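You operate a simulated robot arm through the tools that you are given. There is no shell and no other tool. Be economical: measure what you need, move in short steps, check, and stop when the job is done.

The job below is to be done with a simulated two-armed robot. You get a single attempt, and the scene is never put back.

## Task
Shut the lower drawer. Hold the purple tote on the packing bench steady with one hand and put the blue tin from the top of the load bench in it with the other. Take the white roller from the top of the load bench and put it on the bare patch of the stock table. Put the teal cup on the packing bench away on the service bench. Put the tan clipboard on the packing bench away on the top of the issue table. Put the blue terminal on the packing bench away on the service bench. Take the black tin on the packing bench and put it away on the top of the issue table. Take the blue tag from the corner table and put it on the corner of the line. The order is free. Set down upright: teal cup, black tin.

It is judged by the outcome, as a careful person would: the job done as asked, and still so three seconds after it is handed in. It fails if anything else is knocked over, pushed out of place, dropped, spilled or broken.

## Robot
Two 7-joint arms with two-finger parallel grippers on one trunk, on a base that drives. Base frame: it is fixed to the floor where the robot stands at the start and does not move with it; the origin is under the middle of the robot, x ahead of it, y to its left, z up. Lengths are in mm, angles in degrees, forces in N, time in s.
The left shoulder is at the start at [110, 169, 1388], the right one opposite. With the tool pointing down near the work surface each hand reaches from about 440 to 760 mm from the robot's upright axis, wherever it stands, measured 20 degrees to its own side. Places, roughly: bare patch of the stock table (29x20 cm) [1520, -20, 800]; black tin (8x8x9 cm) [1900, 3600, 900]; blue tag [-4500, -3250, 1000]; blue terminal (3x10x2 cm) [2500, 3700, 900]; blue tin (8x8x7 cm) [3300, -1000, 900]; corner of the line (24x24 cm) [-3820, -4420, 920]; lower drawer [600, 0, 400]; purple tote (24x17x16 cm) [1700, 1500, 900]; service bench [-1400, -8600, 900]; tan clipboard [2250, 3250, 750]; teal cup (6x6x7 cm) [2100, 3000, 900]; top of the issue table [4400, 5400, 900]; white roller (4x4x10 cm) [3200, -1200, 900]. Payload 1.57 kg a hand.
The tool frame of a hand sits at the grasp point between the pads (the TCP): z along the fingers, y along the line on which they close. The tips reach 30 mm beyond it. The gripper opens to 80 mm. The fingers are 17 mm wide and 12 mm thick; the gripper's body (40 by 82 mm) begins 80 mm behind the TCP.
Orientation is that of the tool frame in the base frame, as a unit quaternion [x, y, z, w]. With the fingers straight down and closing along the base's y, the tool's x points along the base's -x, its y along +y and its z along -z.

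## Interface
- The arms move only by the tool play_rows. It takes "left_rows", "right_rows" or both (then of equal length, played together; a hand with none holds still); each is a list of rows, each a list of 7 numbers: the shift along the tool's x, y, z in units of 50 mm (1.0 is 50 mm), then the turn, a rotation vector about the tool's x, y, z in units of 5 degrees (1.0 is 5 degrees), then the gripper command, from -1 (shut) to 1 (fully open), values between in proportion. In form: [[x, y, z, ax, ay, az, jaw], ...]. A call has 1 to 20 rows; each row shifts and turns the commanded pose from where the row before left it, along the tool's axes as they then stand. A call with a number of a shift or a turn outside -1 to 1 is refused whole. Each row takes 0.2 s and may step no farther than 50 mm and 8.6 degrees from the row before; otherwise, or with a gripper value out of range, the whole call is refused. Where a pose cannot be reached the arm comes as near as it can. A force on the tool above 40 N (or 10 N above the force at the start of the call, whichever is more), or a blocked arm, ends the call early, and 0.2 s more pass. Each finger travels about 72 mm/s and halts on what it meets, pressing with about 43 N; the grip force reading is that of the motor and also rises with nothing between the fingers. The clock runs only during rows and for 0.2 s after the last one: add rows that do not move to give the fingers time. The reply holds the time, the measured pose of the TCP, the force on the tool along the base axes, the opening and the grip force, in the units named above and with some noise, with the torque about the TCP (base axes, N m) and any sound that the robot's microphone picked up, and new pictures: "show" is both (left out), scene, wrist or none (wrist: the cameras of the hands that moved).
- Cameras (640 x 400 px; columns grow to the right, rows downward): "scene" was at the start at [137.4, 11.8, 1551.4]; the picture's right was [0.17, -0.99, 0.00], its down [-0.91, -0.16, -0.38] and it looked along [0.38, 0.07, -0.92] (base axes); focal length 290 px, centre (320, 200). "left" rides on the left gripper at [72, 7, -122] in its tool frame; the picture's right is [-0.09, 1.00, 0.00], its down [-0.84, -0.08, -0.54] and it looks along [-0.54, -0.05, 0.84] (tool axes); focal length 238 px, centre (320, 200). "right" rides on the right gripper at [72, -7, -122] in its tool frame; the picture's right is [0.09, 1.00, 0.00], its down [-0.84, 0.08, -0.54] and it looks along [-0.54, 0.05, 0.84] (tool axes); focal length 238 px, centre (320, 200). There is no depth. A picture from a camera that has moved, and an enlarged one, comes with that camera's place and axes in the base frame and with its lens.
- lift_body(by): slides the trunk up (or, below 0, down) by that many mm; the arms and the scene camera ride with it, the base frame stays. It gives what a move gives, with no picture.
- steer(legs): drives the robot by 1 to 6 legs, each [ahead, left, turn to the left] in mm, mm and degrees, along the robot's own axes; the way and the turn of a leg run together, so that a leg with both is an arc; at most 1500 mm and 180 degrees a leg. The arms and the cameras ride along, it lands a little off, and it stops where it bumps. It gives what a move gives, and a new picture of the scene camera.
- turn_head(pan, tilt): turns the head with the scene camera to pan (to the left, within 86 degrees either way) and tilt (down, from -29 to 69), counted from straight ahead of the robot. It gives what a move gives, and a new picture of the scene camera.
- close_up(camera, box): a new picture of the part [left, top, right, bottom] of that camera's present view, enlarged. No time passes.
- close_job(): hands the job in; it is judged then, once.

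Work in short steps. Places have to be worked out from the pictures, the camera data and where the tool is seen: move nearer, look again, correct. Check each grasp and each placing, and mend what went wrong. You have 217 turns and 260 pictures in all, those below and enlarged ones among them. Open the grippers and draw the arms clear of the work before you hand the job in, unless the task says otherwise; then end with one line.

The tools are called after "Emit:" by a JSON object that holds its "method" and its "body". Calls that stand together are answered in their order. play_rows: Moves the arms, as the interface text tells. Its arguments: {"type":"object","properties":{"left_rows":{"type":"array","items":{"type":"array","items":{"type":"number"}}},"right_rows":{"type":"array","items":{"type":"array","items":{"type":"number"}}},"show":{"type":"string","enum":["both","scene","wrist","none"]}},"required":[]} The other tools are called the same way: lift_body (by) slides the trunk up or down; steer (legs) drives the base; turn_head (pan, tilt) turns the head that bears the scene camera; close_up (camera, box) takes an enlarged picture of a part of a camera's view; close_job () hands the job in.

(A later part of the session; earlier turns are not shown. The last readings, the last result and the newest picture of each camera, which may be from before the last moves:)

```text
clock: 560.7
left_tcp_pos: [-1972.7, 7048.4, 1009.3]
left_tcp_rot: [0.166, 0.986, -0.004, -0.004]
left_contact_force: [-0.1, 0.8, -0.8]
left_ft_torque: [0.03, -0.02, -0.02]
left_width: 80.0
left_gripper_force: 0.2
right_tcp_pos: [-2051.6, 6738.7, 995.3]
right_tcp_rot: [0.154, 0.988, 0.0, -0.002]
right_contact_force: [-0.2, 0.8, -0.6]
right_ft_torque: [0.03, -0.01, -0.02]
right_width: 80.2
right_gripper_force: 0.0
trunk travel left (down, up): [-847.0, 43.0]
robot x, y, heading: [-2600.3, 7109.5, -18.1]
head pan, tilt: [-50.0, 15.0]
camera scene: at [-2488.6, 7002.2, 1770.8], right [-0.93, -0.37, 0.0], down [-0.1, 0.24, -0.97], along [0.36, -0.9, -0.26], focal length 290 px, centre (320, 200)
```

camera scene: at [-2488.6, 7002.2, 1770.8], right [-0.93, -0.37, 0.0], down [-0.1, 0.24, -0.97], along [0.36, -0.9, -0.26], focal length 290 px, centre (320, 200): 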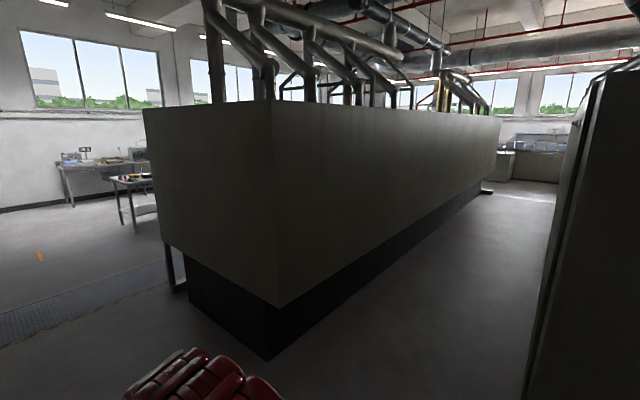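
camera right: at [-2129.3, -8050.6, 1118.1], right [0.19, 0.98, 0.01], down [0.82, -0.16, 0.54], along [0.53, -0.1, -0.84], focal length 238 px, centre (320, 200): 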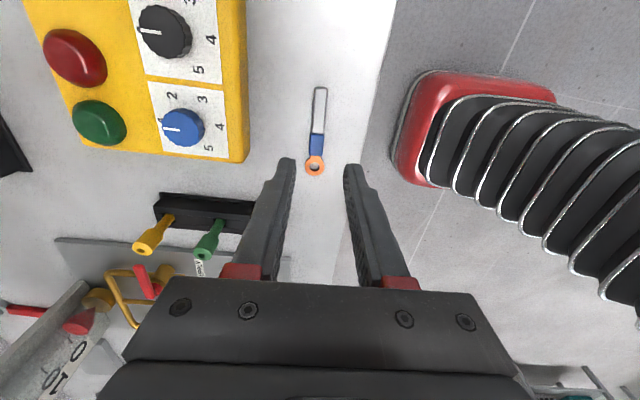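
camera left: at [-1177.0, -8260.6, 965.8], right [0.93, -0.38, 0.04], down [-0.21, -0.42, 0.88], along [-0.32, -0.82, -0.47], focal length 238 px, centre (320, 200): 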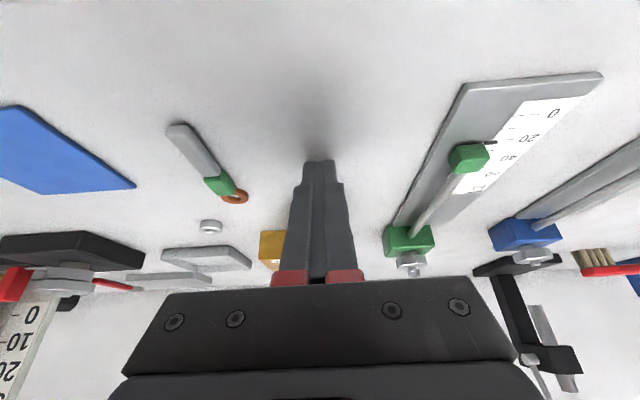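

The passage between the ovens is about 1.4 m wide and open. I line up at its head.

Emit:
{"method": "steer", "body": {"legs": [[971, -416, 0], [0, 0, -92.5]]}}

Emit:
{"method": "turn_head", "body": {"pan": 0, "tilt": 15}}

```text
clock: 570.1
left_tcp_pos: [-1896.9, 5790.6, 1010.5]
left_tcp_rot: [0.833, 0.553, -0.001, -0.006]
left_contact_force: [-0.6, -0.6, 0.7]
left_ft_torque: [0.0, -0.01, -0.01]
left_width: 80.2
left_gripper_force: 0.1
right_tcp_pos: [-2202.7, 5889.9, 995.1]
right_tcp_rot: [0.826, 0.564, 0.002, 0.0]
right_contact_force: [-0.4, 0.6, 0.2]
right_ft_torque: [-0.01, -0.02, -0.01]
right_width: 79.9
right_gripper_force: 0.1
trunk travel left (down, up): [-847.0, 43.0]
robot x, y, heading: [-1794.2, 6411.3, -112.0]
head pan, tilt: [-50.0, 15.0]
camera scene: at [-1912.1, 6310.4, 1770.8], right [-0.31, 0.95, 0.0], down [0.25, 0.08, -0.97], along [-0.92, -0.3, -0.26], focal length 290 px, centre (320, 200)
```

scene: 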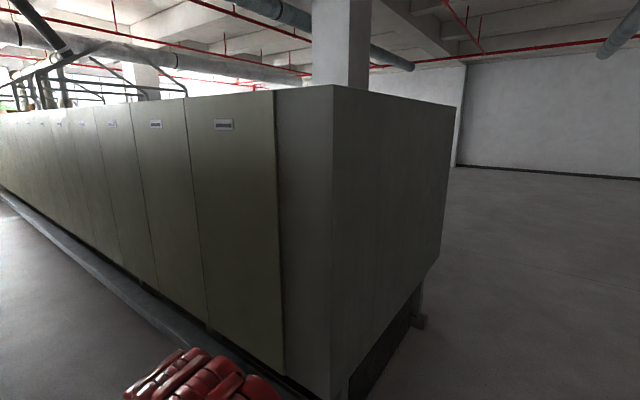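

```text
clock: 571.3
left_tcp_pos: [-1895.8, 5790.1, 1010.9]
left_tcp_rot: [0.833, 0.553, 0.0, -0.006]
left_contact_force: [-0.1, 0.2, 0.3]
left_ft_torque: [-0.02, 0.02, 0.0]
left_width: 80.0
left_gripper_force: 0.1
right_tcp_pos: [-2202.6, 5889.7, 994.7]
right_tcp_rot: [0.826, 0.564, 0.001, -0.001]
right_contact_force: [0.2, 0.6, -0.2]
right_ft_torque: [0.0, 0.0, 0.0]
right_width: 79.9
right_gripper_force: 0.1
trunk travel left (down, up): [-847.0, 43.0]
robot x, y, heading: [-1795.5, 6410.2, -111.9]
head pan, tilt: [0.0, 15.0]
camera scene: at [-1858.4, 6252.8, 1770.8], right [-0.93, 0.37, 0.0], down [0.1, 0.24, -0.97], along [-0.36, -0.9, -0.26], focal length 290 px, centre (320, 200)
```

scene: 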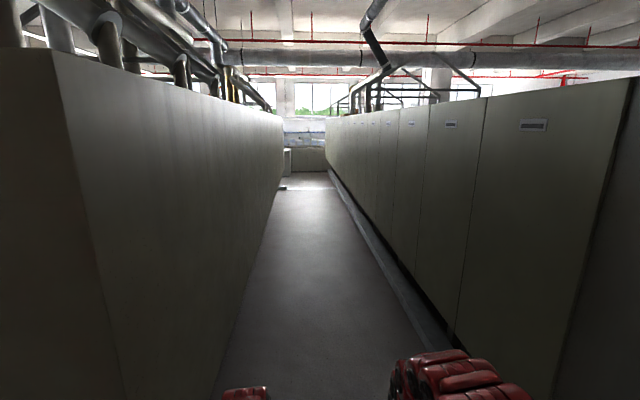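

Well placed. Turn 3° left, shift right 150 mm, and drive down the passage.

Emit:
{"method": "steer", "body": {"legs": [[0, 0, 3], [1400, -150, 0], [1450, 0, 0]]}}

```text
clock: 585.5
left_tcp_pos: [-2940.7, 3166.0, 1009.3]
left_tcp_rot: [0.82, 0.572, 0.0, -0.005]
left_contact_force: [-0.6, -0.4, 0.3]
left_ft_torque: [0.02, 0.01, -0.01]
left_width: 79.7
left_gripper_force: 0.0
right_tcp_pos: [-3249.4, 3249.8, 994.4]
right_tcp_rot: [0.813, 0.582, 0.002, -0.001]
right_contact_force: [-0.8, 0.3, -0.5]
right_ft_torque: [0.0, 0.03, 0.0]
right_width: 80.3
right_gripper_force: 0.0
trunk travel left (down, up): [-847.0, 43.0]
robot x, y, heading: [-2866.0, 3789.2, -109.4]
head pan, tilt: [0.0, 15.0]
camera scene: at [-2923.1, 3628.9, 1770.8], right [-0.94, 0.33, 0.0], down [0.09, 0.24, -0.97], along [-0.32, -0.91, -0.26], focal length 290 px, centre (320, 200)
```

scene: 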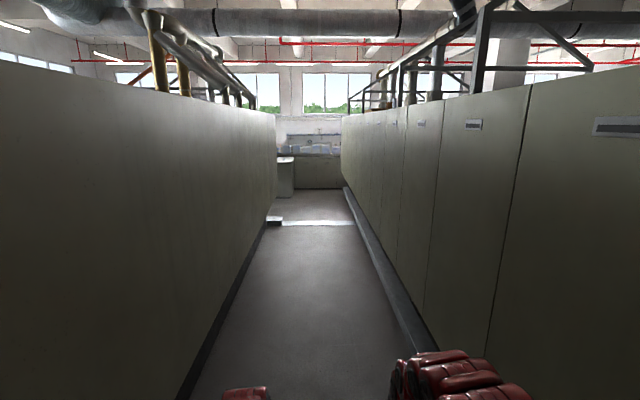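

Centred. Continue 5.8 m.

Emit:
{"method": "steer", "body": {"legs": [[0, 0, 1], [1450, 0, 0], [1450, 0, 0], [1450, 0, 0], [1350, 0, 0]]}}

```text
clock: 613.0
left_tcp_pos: [-4541.4, -2304.3, 1010.0]
left_tcp_rot: [0.8, 0.6, 0.001, -0.005]
left_contact_force: [0.4, 0.1, -0.3]
left_ft_torque: [0.02, -0.02, -0.01]
left_width: 80.1
left_gripper_force: 0.0
right_tcp_pos: [-4857.2, -2242.1, 995.7]
right_tcp_rot: [0.793, 0.61, 0.002, -0.001]
right_contact_force: [-0.4, -0.2, 0.5]
right_ft_torque: [-0.02, 0.01, 0.03]
right_width: 80.1
right_gripper_force: 0.0
trunk travel left (down, up): [-847.0, 43.0]
robot x, y, heading: [-4510.0, -1674.4, -105.2]
head pan, tilt: [0.0, 15.0]
camera scene: at [-4556.6, -1840.9, 1770.8], right [-0.96, 0.26, 0.0], down [0.07, 0.25, -0.97], along [-0.25, -0.93, -0.26], focal length 290 px, centre (320, 200)
```

scene: 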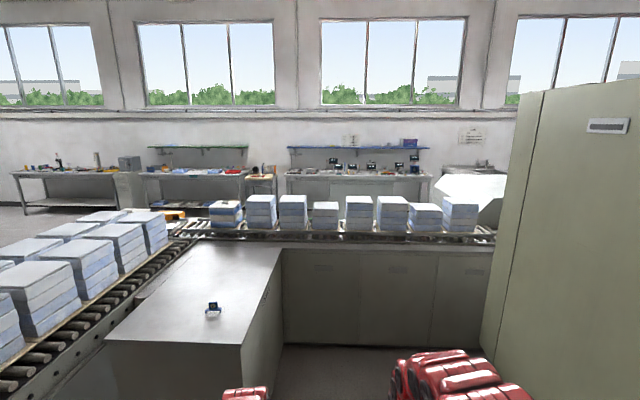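

The tag is in view on the counter. Enlarge.

Emit:
{"method": "close_up", "body": {"camera": "scene", "box": [170, 280, 260, 340]}}

Emit:
{"method": "turn_head", "body": {"pan": 12, "tilt": 45}}

```text
6.67 times, centred on (215, 310) of scene
camera zoom: at [-4556.6, -1840.9, 1770.8], right [-0.96, 0.26, 0.0], down [0.07, 0.25, -0.97], along [-0.25, -0.93, -0.26], focal length 1930 px, centre (1020, -533)
```

zoom: 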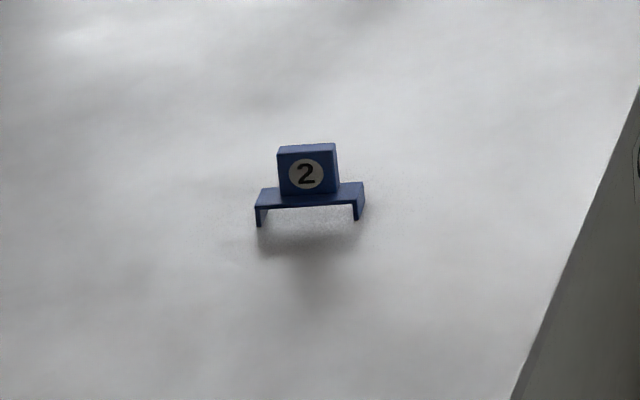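

```text
clock: 614.0
left_tcp_pos: [-4541.6, -2304.9, 1008.8]
left_tcp_rot: [0.8, 0.6, 0.0, -0.005]
left_contact_force: [-0.9, -0.3, 0.2]
left_ft_torque: [-0.02, 0.0, 0.01]
left_width: 79.8
left_gripper_force: 0.1
right_tcp_pos: [-4856.3, -2240.6, 993.9]
right_tcp_rot: [0.792, 0.61, 0.001, -0.001]
right_contact_force: [-0.4, 0.1, 0.3]
right_ft_torque: [-0.01, -0.02, -0.02]
right_width: 80.0
right_gripper_force: 0.0
trunk travel left (down, up): [-847.0, 43.0]
robot x, y, heading: [-4511.2, -1676.0, -105.4]
head pan, tilt: [12.0, 45.0]
camera scene: at [-4536.7, -1831.8, 1724.1], right [-1.0, 0.06, 0.0], down [0.04, 0.71, -0.71], along [-0.04, -0.71, -0.71], focal length 290 px, centre (320, 200)
```

scene: 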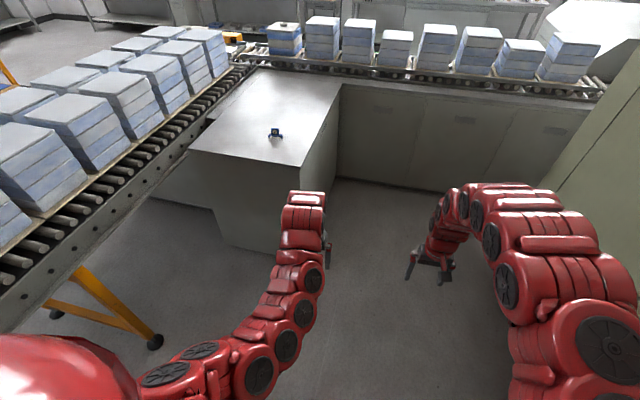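

The tag is a "2" tile on a little bridge base. I shift left 340 and forward 520 and look with the left wrist camera.

Emit:
{"method": "steer", "body": {"legs": [[0, 340, 0], [540, 0, -3]]}}

Emit:
{"method": "close_up", "body": {"camera": "left", "box": [0, 0, 640, 400]}}

```text
clock: 619.0
left_tcp_pos: [-4399.3, -2915.7, 1010.1]
left_tcp_rot: [0.814, 0.581, 0.0, -0.005]
left_contact_force: [-0.5, 0.8, 0.6]
left_ft_torque: [-0.03, 0.01, -0.02]
left_width: 79.8
left_gripper_force: 0.1
right_tcp_pos: [-4710.5, -2837.4, 995.4]
right_tcp_rot: [0.807, 0.591, 0.001, -0.001]
right_contact_force: [0.0, 0.6, 0.0]
right_ft_torque: [-0.02, 0.0, 0.0]
right_width: 80.3
right_gripper_force: 0.1
trunk travel left (down, up): [-847.0, 43.0]
robot x, y, heading: [-4336.5, -2294.1, -108.1]
head pan, tilt: [12.0, 45.0]
camera scene: at [-4371.0, -2443.7, 1724.0], right [-0.99, 0.11, 0.0], down [0.07, 0.7, -0.71], along [-0.07, -0.7, -0.71], focal length 290 px, centre (320, 200)
```

scene: 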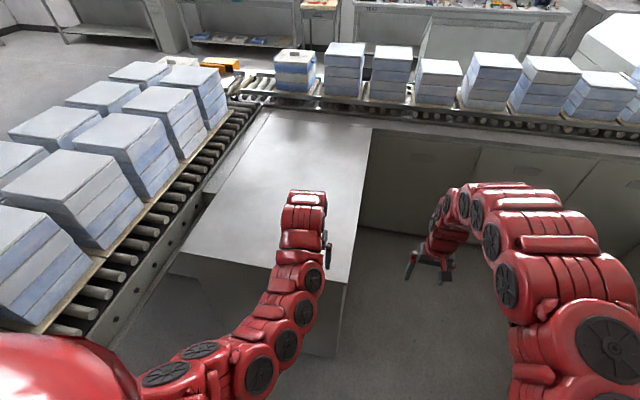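

```text
1.00 times, centred on (320, 200) of left (not enlarged: the box is as wide or as high as the picture)
camera zoom: at [-4369.8, -2851.1, 1132.3], right [0.91, -0.41, -0.01], down [-0.34, -0.77, 0.54], along [-0.23, -0.49, -0.84], focal length 238 px, centre (320, 200)
```

zoom: 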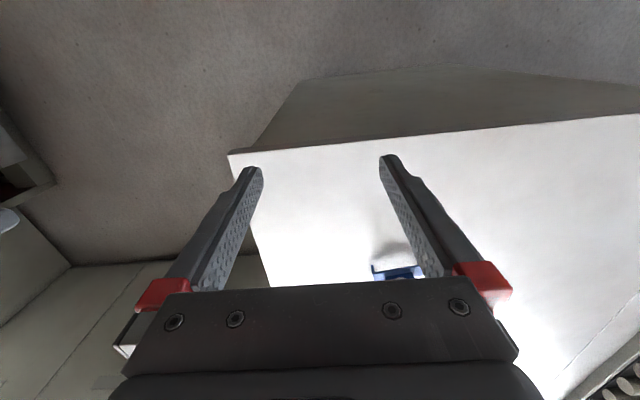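

Tag ≈ (−4382, −3137), 204 mm ahead and 88 mm left of the left hand. Drive 185 ahead, 85 left.

Emit:
{"method": "steer", "body": {"legs": [[185, 85, 0]]}}

Emit:
{"method": "close_up", "body": {"camera": "left", "box": [0, 0, 640, 400]}}

```text
clock: 620.6
left_tcp_pos: [-4377.3, -3117.6, 1010.1]
left_tcp_rot: [0.815, 0.58, 0.0, -0.005]
left_contact_force: [0.2, 0.5, 0.7]
left_ft_torque: [0.0, -0.01, 0.01]
left_width: 80.1
left_gripper_force: 0.1
right_tcp_pos: [-4687.7, -3039.4, 994.3]
right_tcp_rot: [0.807, 0.59, 0.001, -0.001]
right_contact_force: [0.5, -0.3, -0.1]
right_ft_torque: [0.01, 0.03, -0.03]
right_width: 79.9
right_gripper_force: 0.1
trunk travel left (down, up): [-847.0, 43.0]
robot x, y, heading: [-4312.8, -2491.7, -108.0]
head pan, tilt: [12.0, 45.0]
camera scene: at [-4348.5, -2645.6, 1724.2], right [-0.99, 0.11, 0.0], down [0.08, 0.7, -0.71], along [-0.08, -0.7, -0.71], focal length 290 px, centre (320, 200)
```

scene: 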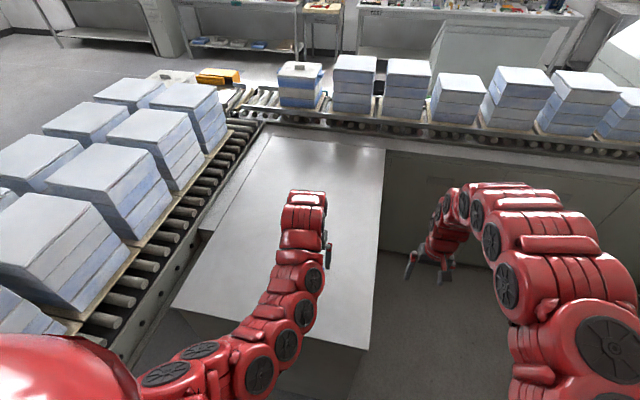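

```text
1.00 times, centred on (320, 200) of left (not enlarged: the box is as wide or as high as the picture)
camera zoom: at [-4347.9, -3053.3, 1132.6], right [0.91, -0.41, -0.01], down [-0.34, -0.77, 0.54], along [-0.23, -0.49, -0.84], focal length 238 px, centre (320, 200)
```

zoom: 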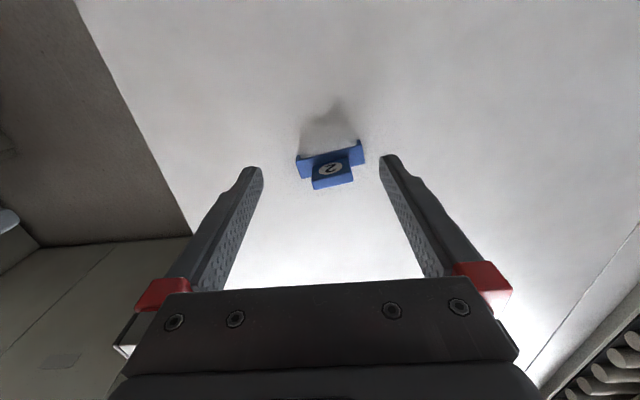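

Tag at (−4380, −3144), rotated ~7°. Advance 26, left 6, rotate −7°, descend 45 and look.

Emit:
{"method": "play_rows", "body": {"left_rows": [[-0.53, 0.12, 0, 0, 0, -1, 1], [0, 0, 0.45, 0, 0, -0.4, 1], [0, 0, 0.45, 0, 0, 0, 1]], "show": "wrist"}}

```text
clock: 621.4
left_tcp_pos: [-4380.2, -3145.5, 963.7]
left_tcp_rot: [0.777, 0.629, 0.001, -0.006]
left_contact_force: [-0.1, 1.0, -0.1]
left_ft_torque: [0.0, -0.01, 0.0]
left_width: 80.0
left_gripper_force: 0.1
right_tcp_pos: [-4688.6, -3040.2, 994.0]
right_tcp_rot: [0.808, 0.59, 0.002, 0.0]
right_contact_force: [-0.3, 0.3, 0.5]
right_ft_torque: [0.01, 0.0, -0.03]
right_width: 80.1
right_gripper_force: 0.0
trunk travel left (down, up): [-847.0, 43.0]
robot x, y, heading: [-4311.7, -2493.5, -108.1]
head pan, tilt: [12.0, 45.0]
camera left: at [-4360.4, -3078.0, 1086.3], right [0.95, -0.3, -0.01], down [-0.25, -0.81, 0.54], along [-0.17, -0.51, -0.84], focal length 238 px, centre (320, 200)
```

left: 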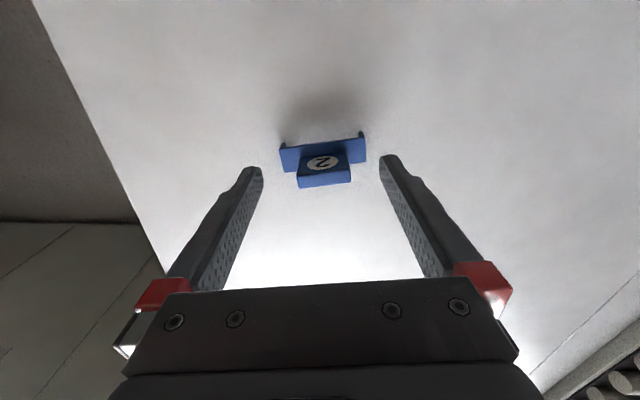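

Aligned. Down 15 mm and close.

Emit:
{"method": "play_rows", "body": {"left_rows": [[0, 0.04, 0.3, 0, 0, 0, 1], [0, 0, 0, 0, 0, 0, 0], [0, 0, 0, 0, 0, 0, -1], [0, 0, 0, 0, 0, 0, -1], [0, 0, 0, 0, 0, 0, -1]], "show": "wrist"}}

```text
clock: 622.6
left_tcp_pos: [-4377.6, -3145.1, 948.8]
left_tcp_rot: [0.778, 0.628, 0.0, -0.005]
left_contact_force: [0.5, -0.1, -0.7]
left_ft_torque: [0.0, 0.0, -0.02]
left_width: 38.6
left_gripper_force: 43.0
right_tcp_pos: [-4689.0, -3039.8, 995.3]
right_tcp_rot: [0.807, 0.59, 0.001, -0.001]
right_contact_force: [0.3, 1.0, -0.6]
right_ft_torque: [-0.02, 0.0, 0.01]
right_width: 79.7
right_gripper_force: 0.0
trunk travel left (down, up): [-847.0, 43.0]
robot x, y, heading: [-4314.5, -2491.4, -108.0]
head pan, tilt: [12.0, 45.0]
camera left: at [-4358.3, -3077.6, 1072.0], right [0.95, -0.3, -0.01], down [-0.25, -0.81, 0.54], along [-0.17, -0.51, -0.84], focal length 238 px, centre (320, 200)
```

left: 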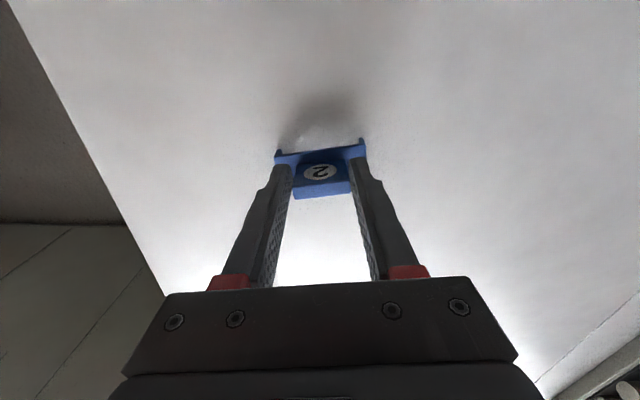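

Tag gripped (38.6 mm). I lift it and retreat to the yard, turning round to head back up the passage.

Emit:
{"method": "play_rows", "body": {"left_rows": [[0, 0, -0.6, 0, 0, 0, -1], [0, 0, -0.8, 0, 0, 0, -1]], "show": "wrist"}}

Emit:
{"method": "steer", "body": {"legs": [[-450, 0, 0], [-500, -450, 0], [0, 0, -90], [0, 0, -91]]}}

Emit:
{"method": "turn_head", "body": {"pan": 0, "tilt": 15}}

```text
clock: 623.2
left_tcp_pos: [-4379.5, -3146.4, 1021.2]
left_tcp_rot: [0.778, 0.629, -0.001, -0.006]
left_contact_force: [0.5, 0.0, -0.8]
left_ft_torque: [0.03, 0.02, 0.02]
left_width: 38.6
left_gripper_force: 42.8
right_tcp_pos: [-4688.1, -3039.8, 995.4]
right_tcp_rot: [0.807, 0.59, 0.001, -0.002]
right_contact_force: [0.1, -0.6, 0.1]
right_ft_torque: [0.01, 0.01, 0.01]
right_width: 79.9
right_gripper_force: 0.1
trunk travel left (down, up): [-847.0, 43.0]
robot x, y, heading: [-4317.0, -2490.2, -108.6]
head pan, tilt: [12.0, 45.0]
camera left: at [-4358.6, -3078.5, 1142.7], right [0.95, -0.3, -0.01], down [-0.25, -0.81, 0.54], along [-0.17, -0.51, -0.84], focal length 238 px, centre (320, 200)
```

left: 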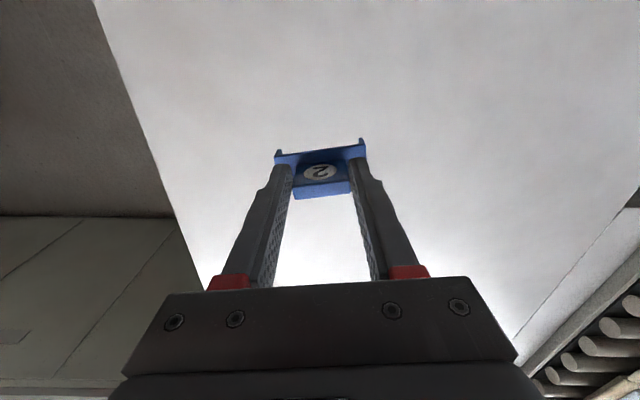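

```text
clock: 634.6
left_tcp_pos: [-4996.0, -1168.1, 1020.6]
left_tcp_rot: [0.944, -0.33, 0.004, -0.002]
left_contact_force: [0.8, -0.7, -0.6]
left_ft_torque: [0.03, -0.01, 0.0]
left_width: 38.5
left_gripper_force: 42.9
right_tcp_pos: [-4763.5, -939.5, 995.3]
right_tcp_rot: [0.926, -0.376, 0.002, 0.001]
right_contact_force: [0.8, 0.8, 0.4]
right_ft_torque: [0.03, 0.08, 0.02]
right_width: 79.7
right_gripper_force: 0.0
trunk travel left (down, up): [-847.0, 43.0]
robot x, y, heading: [-4439.2, -1520.5, 135.4]
head pan, tilt: [12.0, 45.0]
stopped in leg 4: the robot was blocked; the commanded pose is now the measured one
camera scene: at [-4563.2, -1415.7, 1723.9], right [0.54, 0.84, 0.0], down [0.6, -0.38, -0.71], along [-0.6, 0.38, -0.71], focal length 290 px, centre (320, 200)
```

scene: 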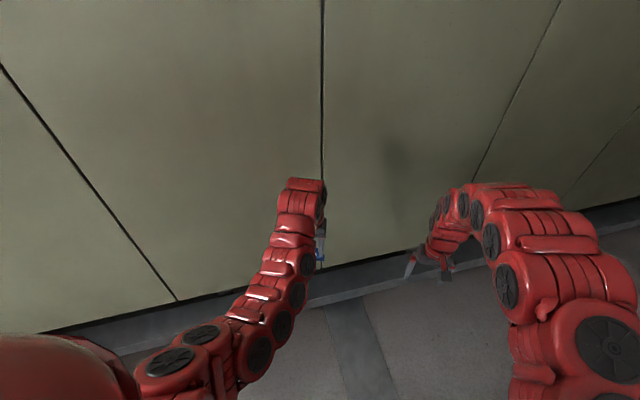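

```text
clock: 635.6
left_tcp_pos: [-4996.0, -1170.9, 1020.0]
left_tcp_rot: [0.944, -0.33, 0.005, -0.004]
left_contact_force: [-0.2, -0.7, -0.5]
left_ft_torque: [0.02, -0.02, 0.02]
left_width: 38.4
left_gripper_force: 42.8
right_tcp_pos: [-4763.0, -940.3, 995.0]
right_tcp_rot: [0.927, -0.375, 0.001, 0.001]
right_contact_force: [-0.2, 1.1, -0.1]
right_ft_torque: [0.01, -0.01, -0.02]
right_width: 79.7
right_gripper_force: 0.2
trunk travel left (down, up): [-847.0, 43.0]
robot x, y, heading: [-4435.7, -1517.1, 135.4]
head pan, tilt: [0.0, 15.0]
camera scene: at [-4562.1, -1395.0, 1770.7], right [0.7, 0.71, 0.0], down [0.19, -0.18, -0.97], along [-0.69, 0.68, -0.26], focal length 290 px, centre (320, 200)
```

scene: 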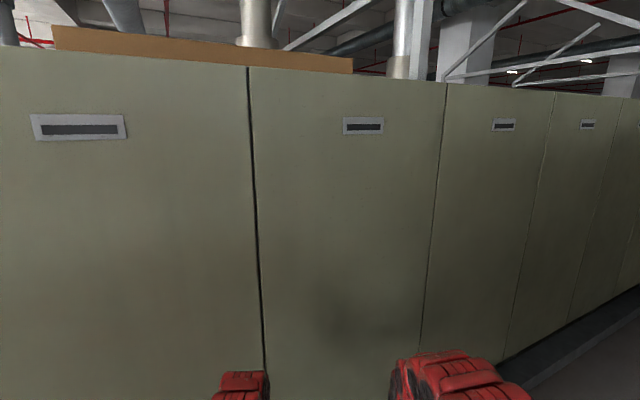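

The arm met the left oven's wall while turning. I back away 250 mm and finish the turn.

Emit:
{"method": "steer", "body": {"legs": [[-250, 0, 0], [0, 0, -64]]}}

```text
clock: 640.2
left_tcp_pos: [-4189.6, -1036.4, 1019.1]
left_tcp_rot: [-0.623, 0.782, -0.007, 0.0]
left_contact_force: [0.5, -0.4, -0.3]
left_ft_torque: [-0.01, 0.05, -0.01]
left_width: 38.7
left_gripper_force: 43.1
right_tcp_pos: [-3882.1, -1146.8, 996.0]
right_tcp_rot: [-0.585, 0.811, -0.001, 0.0]
right_contact_force: [-12.3, 14.4, 2.2]
right_ft_torque: [-0.13, -0.2, 0.53]
right_width: 64.7
right_gripper_force: 0.0
trunk travel left (down, up): [-847.0, 43.0]
robot x, y, heading: [-4260.3, -1693.6, 70.9]
head pan, tilt: [0.0, 15.0]
camera scene: at [-4207.3, -1522.9, 1770.6], right [0.95, -0.33, 0.0], down [-0.08, -0.25, -0.97], along [0.31, 0.91, -0.26], focal length 290 px, centre (320, 200)
```

scene: 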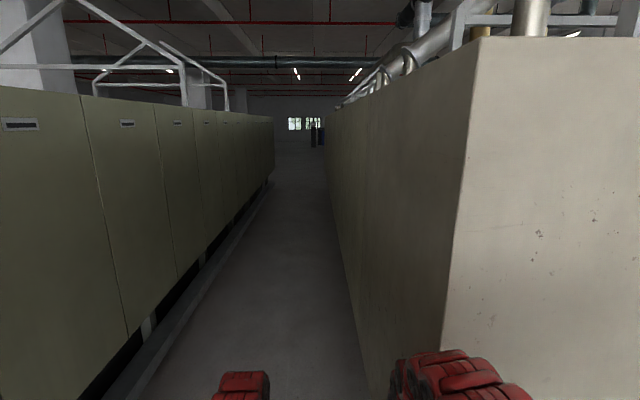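

The right hand is touching the right oven's corner. I back up, shift left 340 into the passage's centre line, and check.

Emit:
{"method": "steer", "body": {"legs": [[-200, 0, 0], [0, 340, 2]]}}

```text
clock: 643.6
left_tcp_pos: [-4597.3, -1119.1, 1020.2]
left_tcp_rot: [-0.635, 0.773, -0.005, -0.001]
left_contact_force: [0.4, -0.1, 0.3]
left_ft_torque: [0.05, -0.03, 0.01]
left_width: 38.4
left_gripper_force: 43.1
right_tcp_pos: [-4288.4, -1220.0, 995.1]
right_tcp_rot: [-0.596, 0.803, -0.001, -0.001]
right_contact_force: [-0.7, 0.7, -0.4]
right_ft_torque: [0.0, 0.0, -0.02]
right_width: 80.0
right_gripper_force: 0.0
trunk travel left (down, up): [-847.0, 43.0]
robot x, y, heading: [-4650.2, -1773.3, 72.9]
head pan, tilt: [0.0, 15.0]
camera scene: at [-4600.0, -1607.0, 1770.8], right [0.95, -0.3, 0.0], down [-0.08, -0.25, -0.97], along [0.29, 0.92, -0.26], focal length 290 px, centre (320, 200)
```

scene: 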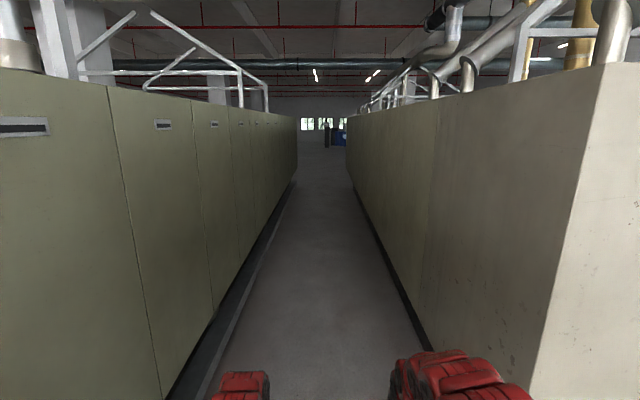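

Centred and aligned. Drive up the passage in two parts.

Emit:
{"method": "steer", "body": {"legs": [[1450, 0, 0], [1450, 0, 0], [1450, 0, 0]]}}

```text
clock: 664.8
left_tcp_pos: [-3353.5, 3129.6, 1021.3]
left_tcp_rot: [-0.642, 0.766, -0.006, 0.0]
left_contact_force: [-0.5, -0.7, -0.4]
left_ft_torque: [0.0, -0.03, 0.03]
left_width: 38.7
left_gripper_force: 42.6
right_tcp_pos: [-3040.2, 3034.5, 995.7]
right_tcp_rot: [-0.606, 0.796, -0.001, -0.001]
right_contact_force: [0.0, -0.4, 0.7]
right_ft_torque: [0.01, -0.01, -0.01]
right_width: 79.8
right_gripper_force: 0.0
trunk travel left (down, up): [-847.0, 43.0]
robot x, y, heading: [-3395.1, 2474.4, 74.1]
head pan, tilt: [0.0, 15.0]
camera scene: at [-3344.1, 2641.3, 1770.8], right [0.96, -0.28, 0.0], down [-0.07, -0.25, -0.97], along [0.27, 0.93, -0.26], focal length 290 px, centre (320, 200)
```

scene: 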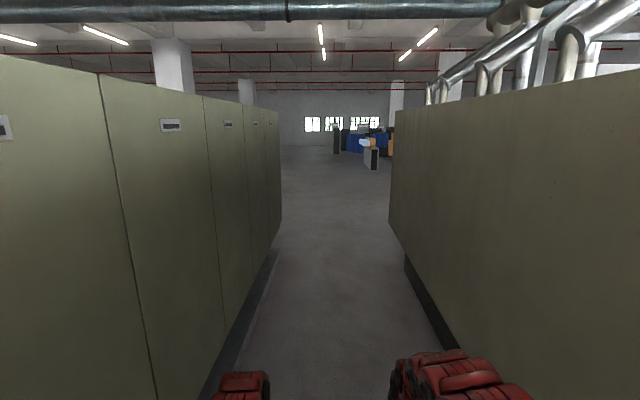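

Correct heading 4° right and continue out of the north end, then turn right round the right oven.

Emit:
{"method": "steer", "body": {"legs": [[0, 0, -4], [1449, 30, 0], [1450, 0, 0], [1300, 0, 0], [0, 0, -90], [1450, 0, 0]]}}

```text
clock: 696.0
left_tcp_pos: [77.1, 5764.8, 1020.0]
left_tcp_rot: [0.136, 0.991, -0.003, -0.004]
left_contact_force: [-0.1, -0.7, -0.6]
left_ft_torque: [-0.03, -0.03, 0.01]
left_width: 38.5
left_gripper_force: 42.8
right_tcp_pos: [-48.8, 5464.4, 995.7]
right_tcp_rot: [0.184, 0.983, 0.0, -0.001]
right_contact_force: [0.4, -0.7, -0.6]
right_ft_torque: [-0.01, 0.01, -0.02]
right_width: 79.8
right_gripper_force: 0.0
trunk travel left (down, up): [-847.0, 43.0]
robot x, y, heading: [-576.8, 5871.0, -21.5]
head pan, tilt: [0.0, 15.0]
camera scene: at [-411.8, 5806.8, 1770.8], right [-0.37, -0.93, 0.0], down [-0.24, 0.1, -0.97], along [0.9, -0.36, -0.26], focal length 290 px, centre (320, 200)
```

scene: 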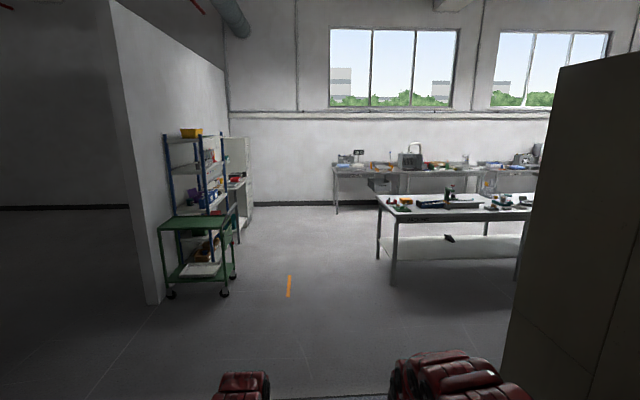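

Continue east past the oven's corner and turn down the main aisle.

Emit:
{"method": "steer", "body": {"legs": [[1450, 0, 0], [150, 0, 0], [0, 0, -88.5], [1450, 0, 0], [1450, 0, 0], [1450, 0, 0]]}}

```text
clock: 728.2
left_tcp_pos: [-463.9, 525.0, 1019.8]
left_tcp_rot: [0.772, 0.636, 0.0, -0.006]
left_contact_force: [0.2, -0.1, -0.3]
left_ft_torque: [0.04, 0.01, -0.04]
left_width: 38.7
left_gripper_force: 42.9
right_tcp_pos: [-773.2, 625.6, 995.7]
right_tcp_rot: [0.801, 0.598, 0.001, -0.001]
right_contact_force: [-1.0, 0.0, -0.5]
right_ft_torque: [0.01, 0.01, 0.0]
right_width: 79.9
right_gripper_force: 0.1
trunk travel left (down, up): [-847.0, 43.0]
robot x, y, heading: [-414.2, 1181.3, -107.0]
head pan, tilt: [0.0, 15.0]
camera scene: at [-462.7, 1017.6, 1770.8], right [-0.96, 0.29, 0.0], down [0.08, 0.25, -0.97], along [-0.28, -0.92, -0.26], focal length 290 px, centre (320, 200)
```

scene: 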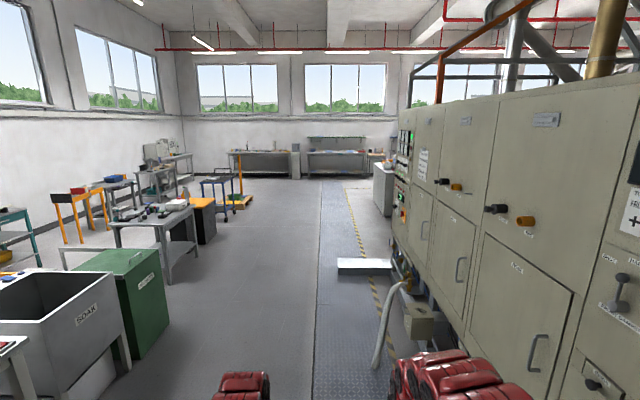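

I shift left to clear the protruding box, go on to opposite the line's corner, and turn to face it.

Emit:
{"method": "steer", "body": {"legs": [[1380, 440, 0], [1450, 0, 0], [1450, 0, 0], [1450, 0, 0], [700, 0, 0], [0, 0, -92]]}}

Emit:
{"method": "turn_head", "body": {"pan": 0, "tilt": 30}}

```text
clock: 763.5
left_tcp_pos: [-2520.5, -5082.5, 1020.5]
left_tcp_rot: [0.993, -0.119, 0.004, -0.003]
left_contact_force: [0.4, -0.1, 0.2]
left_ft_torque: [-0.02, 0.01, -0.03]
left_width: 0.0
left_gripper_force: 21.4
right_tcp_pos: [-2405.9, -4777.2, 995.0]
right_tcp_rot: [0.986, -0.167, 0.002, 0.0]
right_contact_force: [0.6, -0.1, -0.1]
right_ft_torque: [0.05, 0.01, 0.03]
right_width: 79.9
right_gripper_force: 0.0
trunk travel left (down, up): [-847.0, 43.0]
robot x, y, heading: [-1870.9, -5166.0, 160.3]
head pan, tilt: [0.0, 15.0]
camera scene: at [-2031.4, -5104.5, 1770.8], right [0.34, 0.94, 0.0], down [0.24, -0.09, -0.97], along [-0.91, 0.33, -0.26], focal length 290 px, centre (320, 200)
```

scene: 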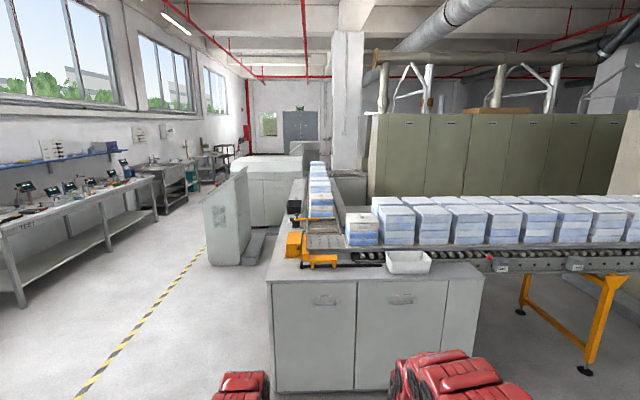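

```text
clock: 764.2
left_tcp_pos: [-2521.5, -5082.5, 1021.1]
left_tcp_rot: [0.993, -0.121, 0.003, -0.004]
left_contact_force: [0.6, -0.9, 0.8]
left_ft_torque: [-0.01, 0.04, 0.01]
left_width: 0.0
left_gripper_force: 21.7
right_tcp_pos: [-2406.1, -4776.7, 994.7]
right_tcp_rot: [0.986, -0.168, 0.001, 0.0]
right_contact_force: [-0.4, 1.0, 0.6]
right_ft_torque: [0.04, -0.01, 0.0]
right_width: 79.9
right_gripper_force: 0.1
trunk travel left (down, up): [-847.0, 43.0]
robot x, y, heading: [-1868.9, -5166.3, 160.4]
head pan, tilt: [0.0, 30.0]
camera scene: at [-2028.5, -5105.3, 1746.6], right [0.34, 0.94, 0.0], down [0.47, -0.17, -0.87], along [-0.81, 0.29, -0.5], focal length 290 px, centre (320, 200)
```

scene: 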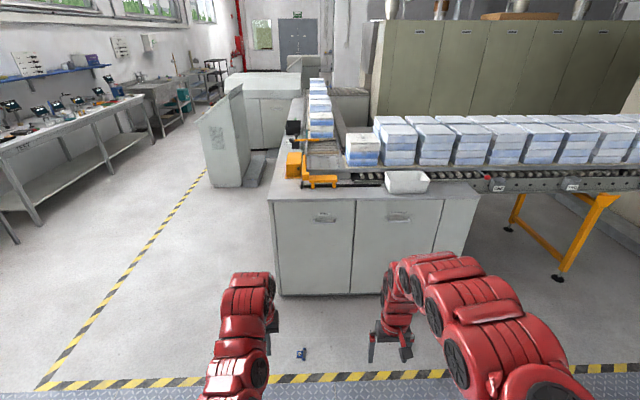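

The tag slipped out during the last turn and lies on the floor just ahead. I must retrieve it. Enlarge.

Emit:
{"method": "close_up", "body": {"camera": "scene", "box": [270, 330, 335, 375]}}

```text
8.89 times, centred on (302, 352) of scene
camera zoom: at [-2028.5, -5105.3, 1746.6], right [0.34, 0.94, 0.0], down [0.47, -0.17, -0.87], along [-0.81, 0.29, -0.5], focal length 2573 px, centre (476, -1156)
```

zoom: 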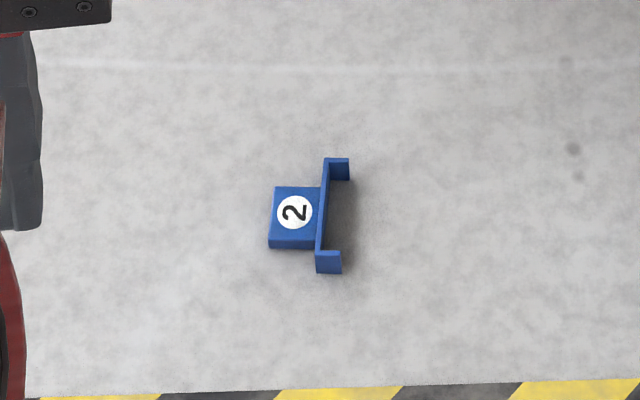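

It lies flat, tile to the left, feet to the right, squared to me; I can grip it across tile-top and base with no rotation. I drive up and lower the trunk to floor level.

Emit:
{"method": "steer", "body": {"legs": [[610, -20, 0]]}}

Emit:
{"method": "lift_body", "body": {"by": -400}}

Emit:
{"method": "lift_body", "body": {"by": -380}}

Emit:
{"method": "close_up", "body": {"camera": "left", "box": [0, 0, 640, 400]}}

```text
clock: 767.7
left_tcp_pos: [-3093.6, -4866.4, 1019.3]
left_tcp_rot: [0.993, -0.114, 0.003, -0.003]
left_contact_force: [-0.5, 0.9, 0.1]
left_ft_torque: [0.0, -0.03, 0.02]
left_width: 0.1
left_gripper_force: 20.8
right_tcp_pos: [-2983.7, -4560.2, 995.8]
right_tcp_rot: [0.987, -0.162, 0.001, 0.0]
right_contact_force: [0.3, -0.4, -0.1]
right_ft_torque: [-0.01, 0.02, 0.05]
right_width: 80.0
right_gripper_force: 0.0
trunk travel left (down, up): [-847.0, 43.0]
robot x, y, heading: [-2437.6, -4943.8, 161.2]
head pan, tilt: [0.0, 30.0]
camera scene: at [-2600.5, -4884.2, 1746.7], right [0.33, 0.94, 0.0], down [0.47, -0.16, -0.87], along [-0.82, 0.28, -0.5], focal length 290 px, centre (320, 200)
```

scene: 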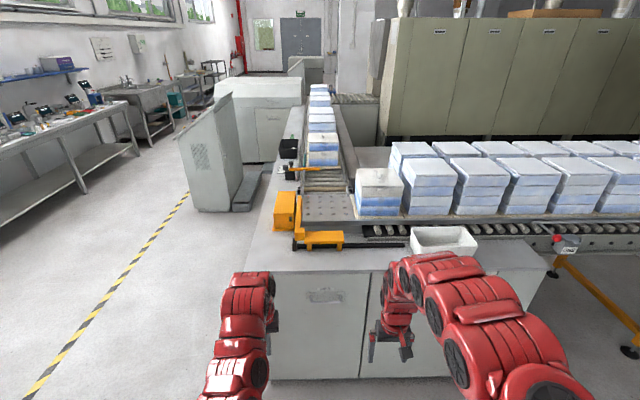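

```text
clock: 771.5
left_tcp_pos: [-3093.7, -4865.4, 620.4]
left_tcp_rot: [0.993, -0.114, 0.004, -0.003]
left_contact_force: [0.1, -0.1, 0.4]
left_ft_torque: [0.01, -0.01, 0.02]
left_width: 0.0
left_gripper_force: 21.5
right_tcp_pos: [-2982.4, -4560.0, 595.0]
right_tcp_rot: [0.987, -0.162, 0.0, 0.0]
right_contact_force: [-0.5, -0.1, -0.6]
right_ft_torque: [0.01, 0.03, -0.01]
right_width: 79.9
right_gripper_force: 0.1
trunk travel left (down, up): [-447.0, 443.0]
robot x, y, heading: [-2440.6, -4939.3, 161.1]
head pan, tilt: [0.0, 30.0]
```

```text
clock: 775.2
left_tcp_pos: [-3093.8, -4866.7, 239.2]
left_tcp_rot: [0.993, -0.114, 0.005, -0.003]
left_contact_force: [-0.7, 0.4, -0.2]
left_ft_torque: [0.02, 0.01, 0.0]
left_width: 0.0
left_gripper_force: 21.0
right_tcp_pos: [-2983.1, -4560.1, 214.9]
right_tcp_rot: [0.987, -0.162, 0.001, 0.0]
right_contact_force: [0.2, 0.2, 0.2]
right_ft_torque: [0.03, 0.0, -0.02]
right_width: 80.2
right_gripper_force: 0.0
trunk travel left (down, up): [-67.0, 823.0]
robot x, y, heading: [-2438.8, -4939.1, 160.9]
head pan, tilt: [0.0, 30.0]
```

```text
1.00 times, centred on (320, 200) of left (not enlarged: the box is as wide or as high as the picture)
camera zoom: at [-3027.9, -4890.1, 362.5], right [-0.31, -0.95, -0.01], down [-0.8, 0.26, 0.54], along [-0.51, 0.18, -0.84], focal length 238 px, centre (320, 200)
```

zoom: 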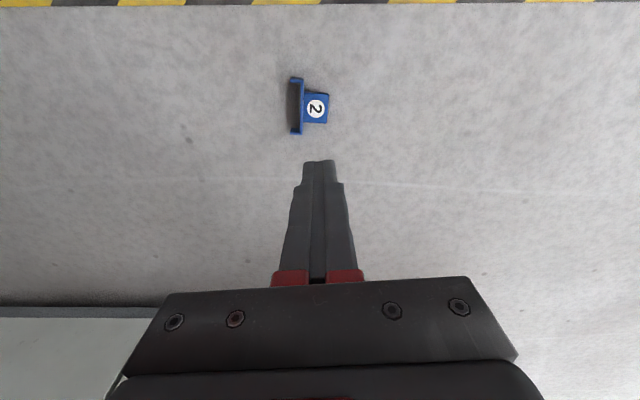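

Tag is right under the hand, 14 mm to the right. Open, align 5°, descend 150 mm and look.

Emit:
{"method": "play_rows", "body": {"left_rows": [[0.04, -0.27, 0, 0, 0, 1, 0.6], [0, 0, 0.9, 0, 0, 0, 0.6], [0, 0, 0.9, 0, 0, 0, 0.6], [0, 0, 0.9, 0, 0, 0, 0.6], [0, 0, 0.3, 0, 0, 0, 0.6]], "show": "wrist"}}

```text
clock: 776.4
left_tcp_pos: [-3086.7, -4853.4, 90.5]
left_tcp_rot: [0.988, -0.156, 0.002, -0.005]
left_contact_force: [0.4, -0.5, -0.4]
left_ft_torque: [0.0, -0.01, -0.01]
left_width: 64.1
left_gripper_force: 0.1
right_tcp_pos: [-2982.1, -4560.3, 215.7]
right_tcp_rot: [0.987, -0.162, 0.001, 0.0]
right_contact_force: [-0.5, 0.3, -0.4]
right_ft_torque: [0.0, 0.03, 0.01]
right_width: 80.4
right_gripper_force: 0.0
trunk travel left (down, up): [-67.0, 823.0]
robot x, y, heading: [-2440.7, -4941.6, 160.9]
head pan, tilt: [0.0, 30.0]
camera left: at [-3023.3, -4883.0, 212.0], right [-0.4, -0.92, -0.01], down [-0.78, 0.33, 0.54], along [-0.49, 0.22, -0.84], focal length 238 px, centre (320, 200)
```

left: 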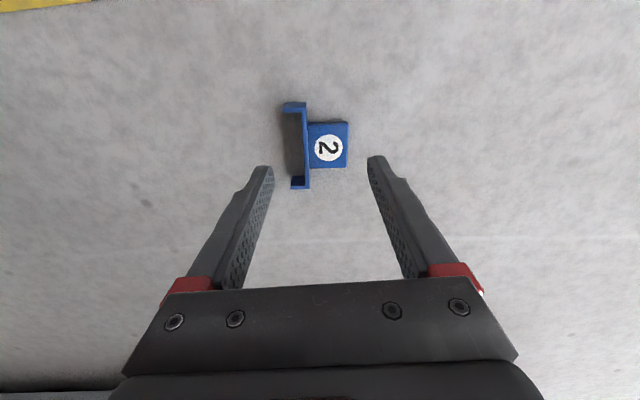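

Centred. Down 53 mm, close gently.

Emit:
{"method": "play_rows", "body": {"left_rows": [[0, 0.1, 0.6, 0, 0, 0, 0.6], [0, 0, 0.36, 0, 0, 0, 0.6], [0, 0, 0.1, 0, 0, 0, 0.6], [0, 0, 0, 0, 0, 0, 0], [0, 0, 0, 0, 0, 0, -1], [0, 0, 0, 0, 0, 0, -1]], "show": "wrist"}}

```text
clock: 777.8
left_tcp_pos: [-3080.4, -4861.2, 51.8]
left_tcp_rot: [0.988, -0.157, 0.004, -0.004]
left_contact_force: [-0.3, 0.0, 0.7]
left_ft_torque: [0.0, 0.03, 0.02]
left_width: 2.8
left_gripper_force: 24.1
left hand out of reach, approached as far as the arm can: row 1, 2
right_tcp_pos: [-2981.3, -4559.8, 214.9]
right_tcp_rot: [0.987, -0.162, 0.001, 0.0]
right_contact_force: [-0.4, 0.0, 0.5]
right_ft_torque: [-0.01, 0.04, -0.01]
right_width: 80.1
right_gripper_force: 0.1
trunk travel left (down, up): [-67.0, 823.0]
robot x, y, heading: [-2442.1, -4941.7, 160.9]
head pan, tilt: [0.0, 30.0]
camera left: at [-3017.7, -4890.3, 172.8], right [-0.4, -0.92, -0.01], down [-0.78, 0.33, 0.54], along [-0.49, 0.22, -0.84], focal length 238 px, centre (320, 200)
```

left: 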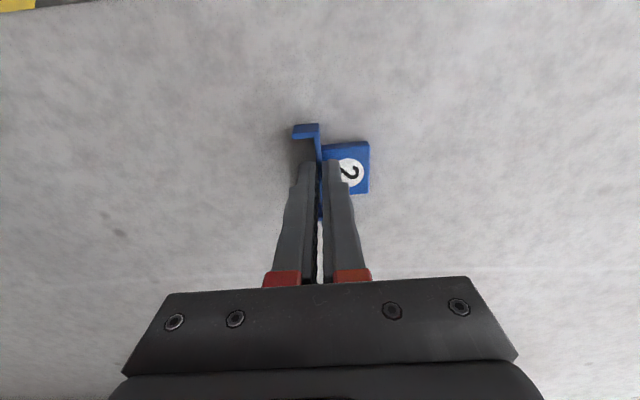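

The arm's reach stopped 15 mm higher, and the fingers closed on the standing base plate (2.8 mm). I try a gentle lift.

Emit:
{"method": "play_rows", "body": {"left_rows": [[0, 0, -0.3, 0, 0, 0, -1], [0, 0, -0.6, 0, 0, 0, -1], [0, 0, -0.6, 0, 0, 0, -1], [0, 0, 0, 0, 0, 0, -1]], "show": "wrist"}}

```text
clock: 778.8
left_tcp_pos: [-3083.6, -4862.8, 126.0]
left_tcp_rot: [0.988, -0.156, 0.004, -0.003]
left_contact_force: [-0.8, -0.3, -0.5]
left_ft_torque: [-0.02, -0.02, 0.0]
left_width: 2.8
left_gripper_force: 24.0
right_tcp_pos: [-2983.3, -4559.3, 214.9]
right_tcp_rot: [0.987, -0.161, 0.001, 0.0]
right_contact_force: [-0.6, 0.1, 0.4]
right_ft_torque: [0.03, 0.0, 0.03]
right_width: 80.2
right_gripper_force: 0.1
trunk travel left (down, up): [-67.0, 823.0]
robot x, y, heading: [-2439.0, -4942.1, 161.1]
head pan, tilt: [0.0, 30.0]
camera left: at [-3019.8, -4891.4, 247.8], right [-0.4, -0.92, -0.01], down [-0.78, 0.33, 0.54], along [-0.49, 0.22, -0.84], focal length 238 px, centre (320, 200)
```

left: 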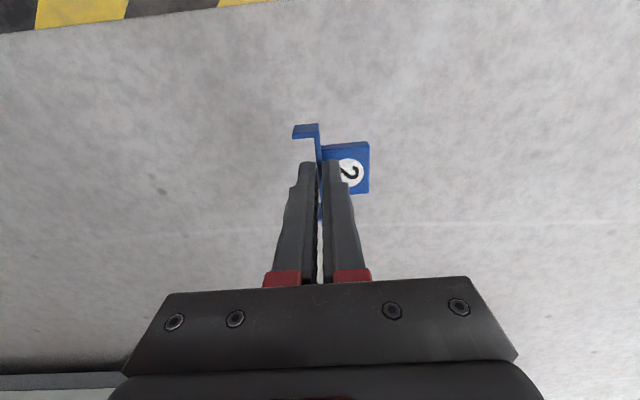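

The tag is held. I raise the trunk in stages, extending and raising the arm, to come level with the line's corner plate.

Emit:
{"method": "lift_body", "body": {"by": 400}}

Emit:
{"method": "play_rows", "body": {"left_rows": [[-0.3, 0, -0.6, 0, 0, 0, -1], [-0.3, 0, -0.6, 0, 0, 0, -1], [-0.3, 0, -0.6, 0, 0, 0, -1], [-0.3, 0, -0.6, 0, 0, 0, -1], [-0.2, 0, -0.6, 0, 0, 0, -1], [0, 0, -0.6, 0, 0, 0, -1], [0, 0, -0.6, 0, 0, 0, -1]], "show": "none"}}

Emit:
{"method": "lift_body", "body": {"by": 290}}

```text
clock: 782.6
left_tcp_pos: [-3083.6, -4862.0, 525.1]
left_tcp_rot: [0.988, -0.157, 0.004, -0.003]
left_contact_force: [-0.4, -0.4, 0.2]
left_ft_torque: [0.0, 0.0, -0.04]
left_width: 2.7
left_gripper_force: 23.7
right_tcp_pos: [-2982.9, -4560.0, 614.8]
right_tcp_rot: [0.987, -0.161, 0.001, 0.0]
right_contact_force: [0.3, -0.2, -0.3]
right_ft_torque: [0.0, -0.02, -0.04]
right_width: 79.8
right_gripper_force: 0.1
trunk travel left (down, up): [-467.0, 423.0]
robot x, y, heading: [-2439.4, -4941.1, 161.1]
head pan, tilt: [0.0, 30.0]
```

```text
clock: 784.2
left_tcp_pos: [-3152.7, -4841.6, 733.3]
left_tcp_rot: [0.988, -0.157, 0.004, -0.004]
left_contact_force: [-0.4, 0.4, -0.9]
left_ft_torque: [-0.02, 0.0, -0.01]
left_width: 2.9
left_gripper_force: 24.1
right_tcp_pos: [-2982.4, -4559.7, 615.0]
right_tcp_rot: [0.987, -0.162, 0.001, 0.0]
right_contact_force: [0.0, -0.1, 0.4]
right_ft_torque: [0.01, 0.01, -0.03]
right_width: 80.0
right_gripper_force: 0.0
trunk travel left (down, up): [-467.0, 423.0]
robot x, y, heading: [-2441.7, -4939.9, 160.7]
head pan, tilt: [0.0, 30.0]
```

```text
clock: 787.1
left_tcp_pos: [-3152.9, -4841.5, 1023.9]
left_tcp_rot: [0.987, -0.158, 0.003, -0.004]
left_contact_force: [0.3, 0.1, -0.6]
left_ft_torque: [0.0, 0.01, 0.01]
left_width: 2.4
left_gripper_force: 24.4
right_tcp_pos: [-2982.6, -4558.5, 905.0]
right_tcp_rot: [0.987, -0.162, 0.001, 0.0]
right_contact_force: [-0.4, 0.4, -0.5]
right_ft_torque: [-0.01, 0.0, -0.01]
right_width: 79.9
right_gripper_force: 0.1
trunk travel left (down, up): [-757.0, 133.0]
robot x, y, heading: [-2440.0, -4940.9, 161.2]
head pan, tilt: [0.0, 30.0]
```

I raise both hands a little more, then drive toward the corner plate, stopping 100 mm short to look.

Emit:
{"method": "play_rows", "body": {"left_rows": [[0, 0, -0.5, 0, 0, 0, -1], [0, 0, -0.4, 0, 0, 0, -1], [0, 0, 0, 0, 0, 0, -1]], "right_rows": [[-0.3, 0, -0.8, 0, 0, 0, 1], [-0.3, 0, -0.8, 0, 0, 0, 1], [0, 0, -0.8, 0, 0, 0, 1]], "show": "none"}}

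Emit:
{"method": "steer", "body": {"legs": [[0, -163, 0], [600, 0, 0]]}}

Emit:
{"method": "close_up", "body": {"camera": "left", "box": [0, 0, 640, 400]}}

```text
clock: 787.9
left_tcp_pos: [-3150.5, -4840.4, 1070.2]
left_tcp_rot: [0.988, -0.157, 0.003, -0.003]
left_contact_force: [-0.3, 0.4, -1.2]
left_ft_torque: [-0.05, 0.03, 0.0]
left_width: 2.8
left_gripper_force: 24.0
right_tcp_pos: [-3012.7, -4549.1, 1025.6]
right_tcp_rot: [0.987, -0.162, 0.0, 0.001]
right_contact_force: [-0.2, -0.2, -0.3]
right_ft_torque: [0.02, 0.02, 0.02]
right_width: 80.1
right_gripper_force: 0.1
trunk travel left (down, up): [-757.0, 133.0]
robot x, y, heading: [-2439.0, -4941.2, 160.7]
head pan, tilt: [0.0, 30.0]
```

```text
clock: 792.4
left_tcp_pos: [-3664.6, -4489.4, 1069.8]
left_tcp_rot: [0.987, -0.159, 0.003, -0.004]
left_contact_force: [0.7, -0.3, -0.7]
left_ft_torque: [-0.01, -0.01, -0.01]
left_width: 2.7
left_gripper_force: 23.7
right_tcp_pos: [-3524.2, -4199.1, 1024.6]
right_tcp_rot: [0.986, -0.164, 0.001, 0.0]
right_contact_force: [-0.5, 0.4, 0.3]
right_ft_torque: [0.01, 0.02, -0.03]
right_width: 80.2
right_gripper_force: 0.0
trunk travel left (down, up): [-757.0, 133.0]
robot x, y, heading: [-2952.8, -4595.9, 160.7]
head pan, tilt: [0.0, 30.0]
camera scene: at [-3114.2, -4534.9, 1656.6], right [0.33, 0.94, 0.0], down [0.47, -0.17, -0.87], along [-0.82, 0.29, -0.5], focal length 290 px, centre (320, 200)
```

scene: 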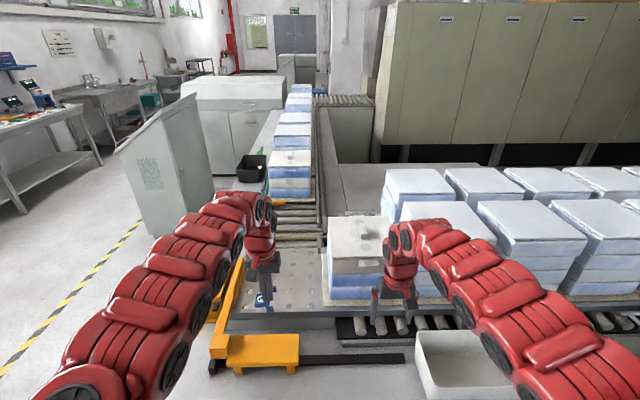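

```text
1.00 times, centred on (320, 200) of left (not enlarged: the box is as wide or as high as the picture)
camera zoom: at [-3601.6, -4519.4, 1192.8], right [-0.4, -0.92, -0.01], down [-0.77, 0.33, 0.54], along [-0.49, 0.22, -0.84], focal length 238 px, centre (320, 200)
```

zoom: 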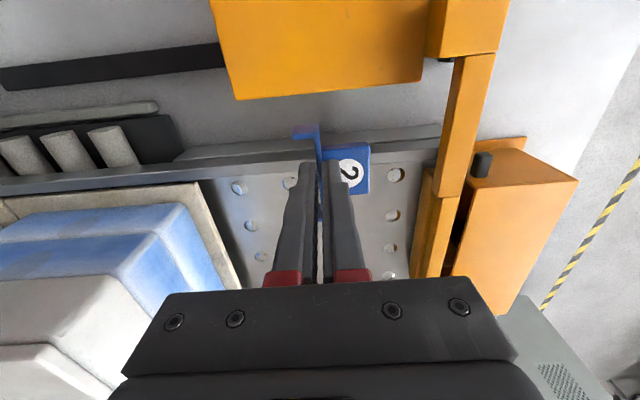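

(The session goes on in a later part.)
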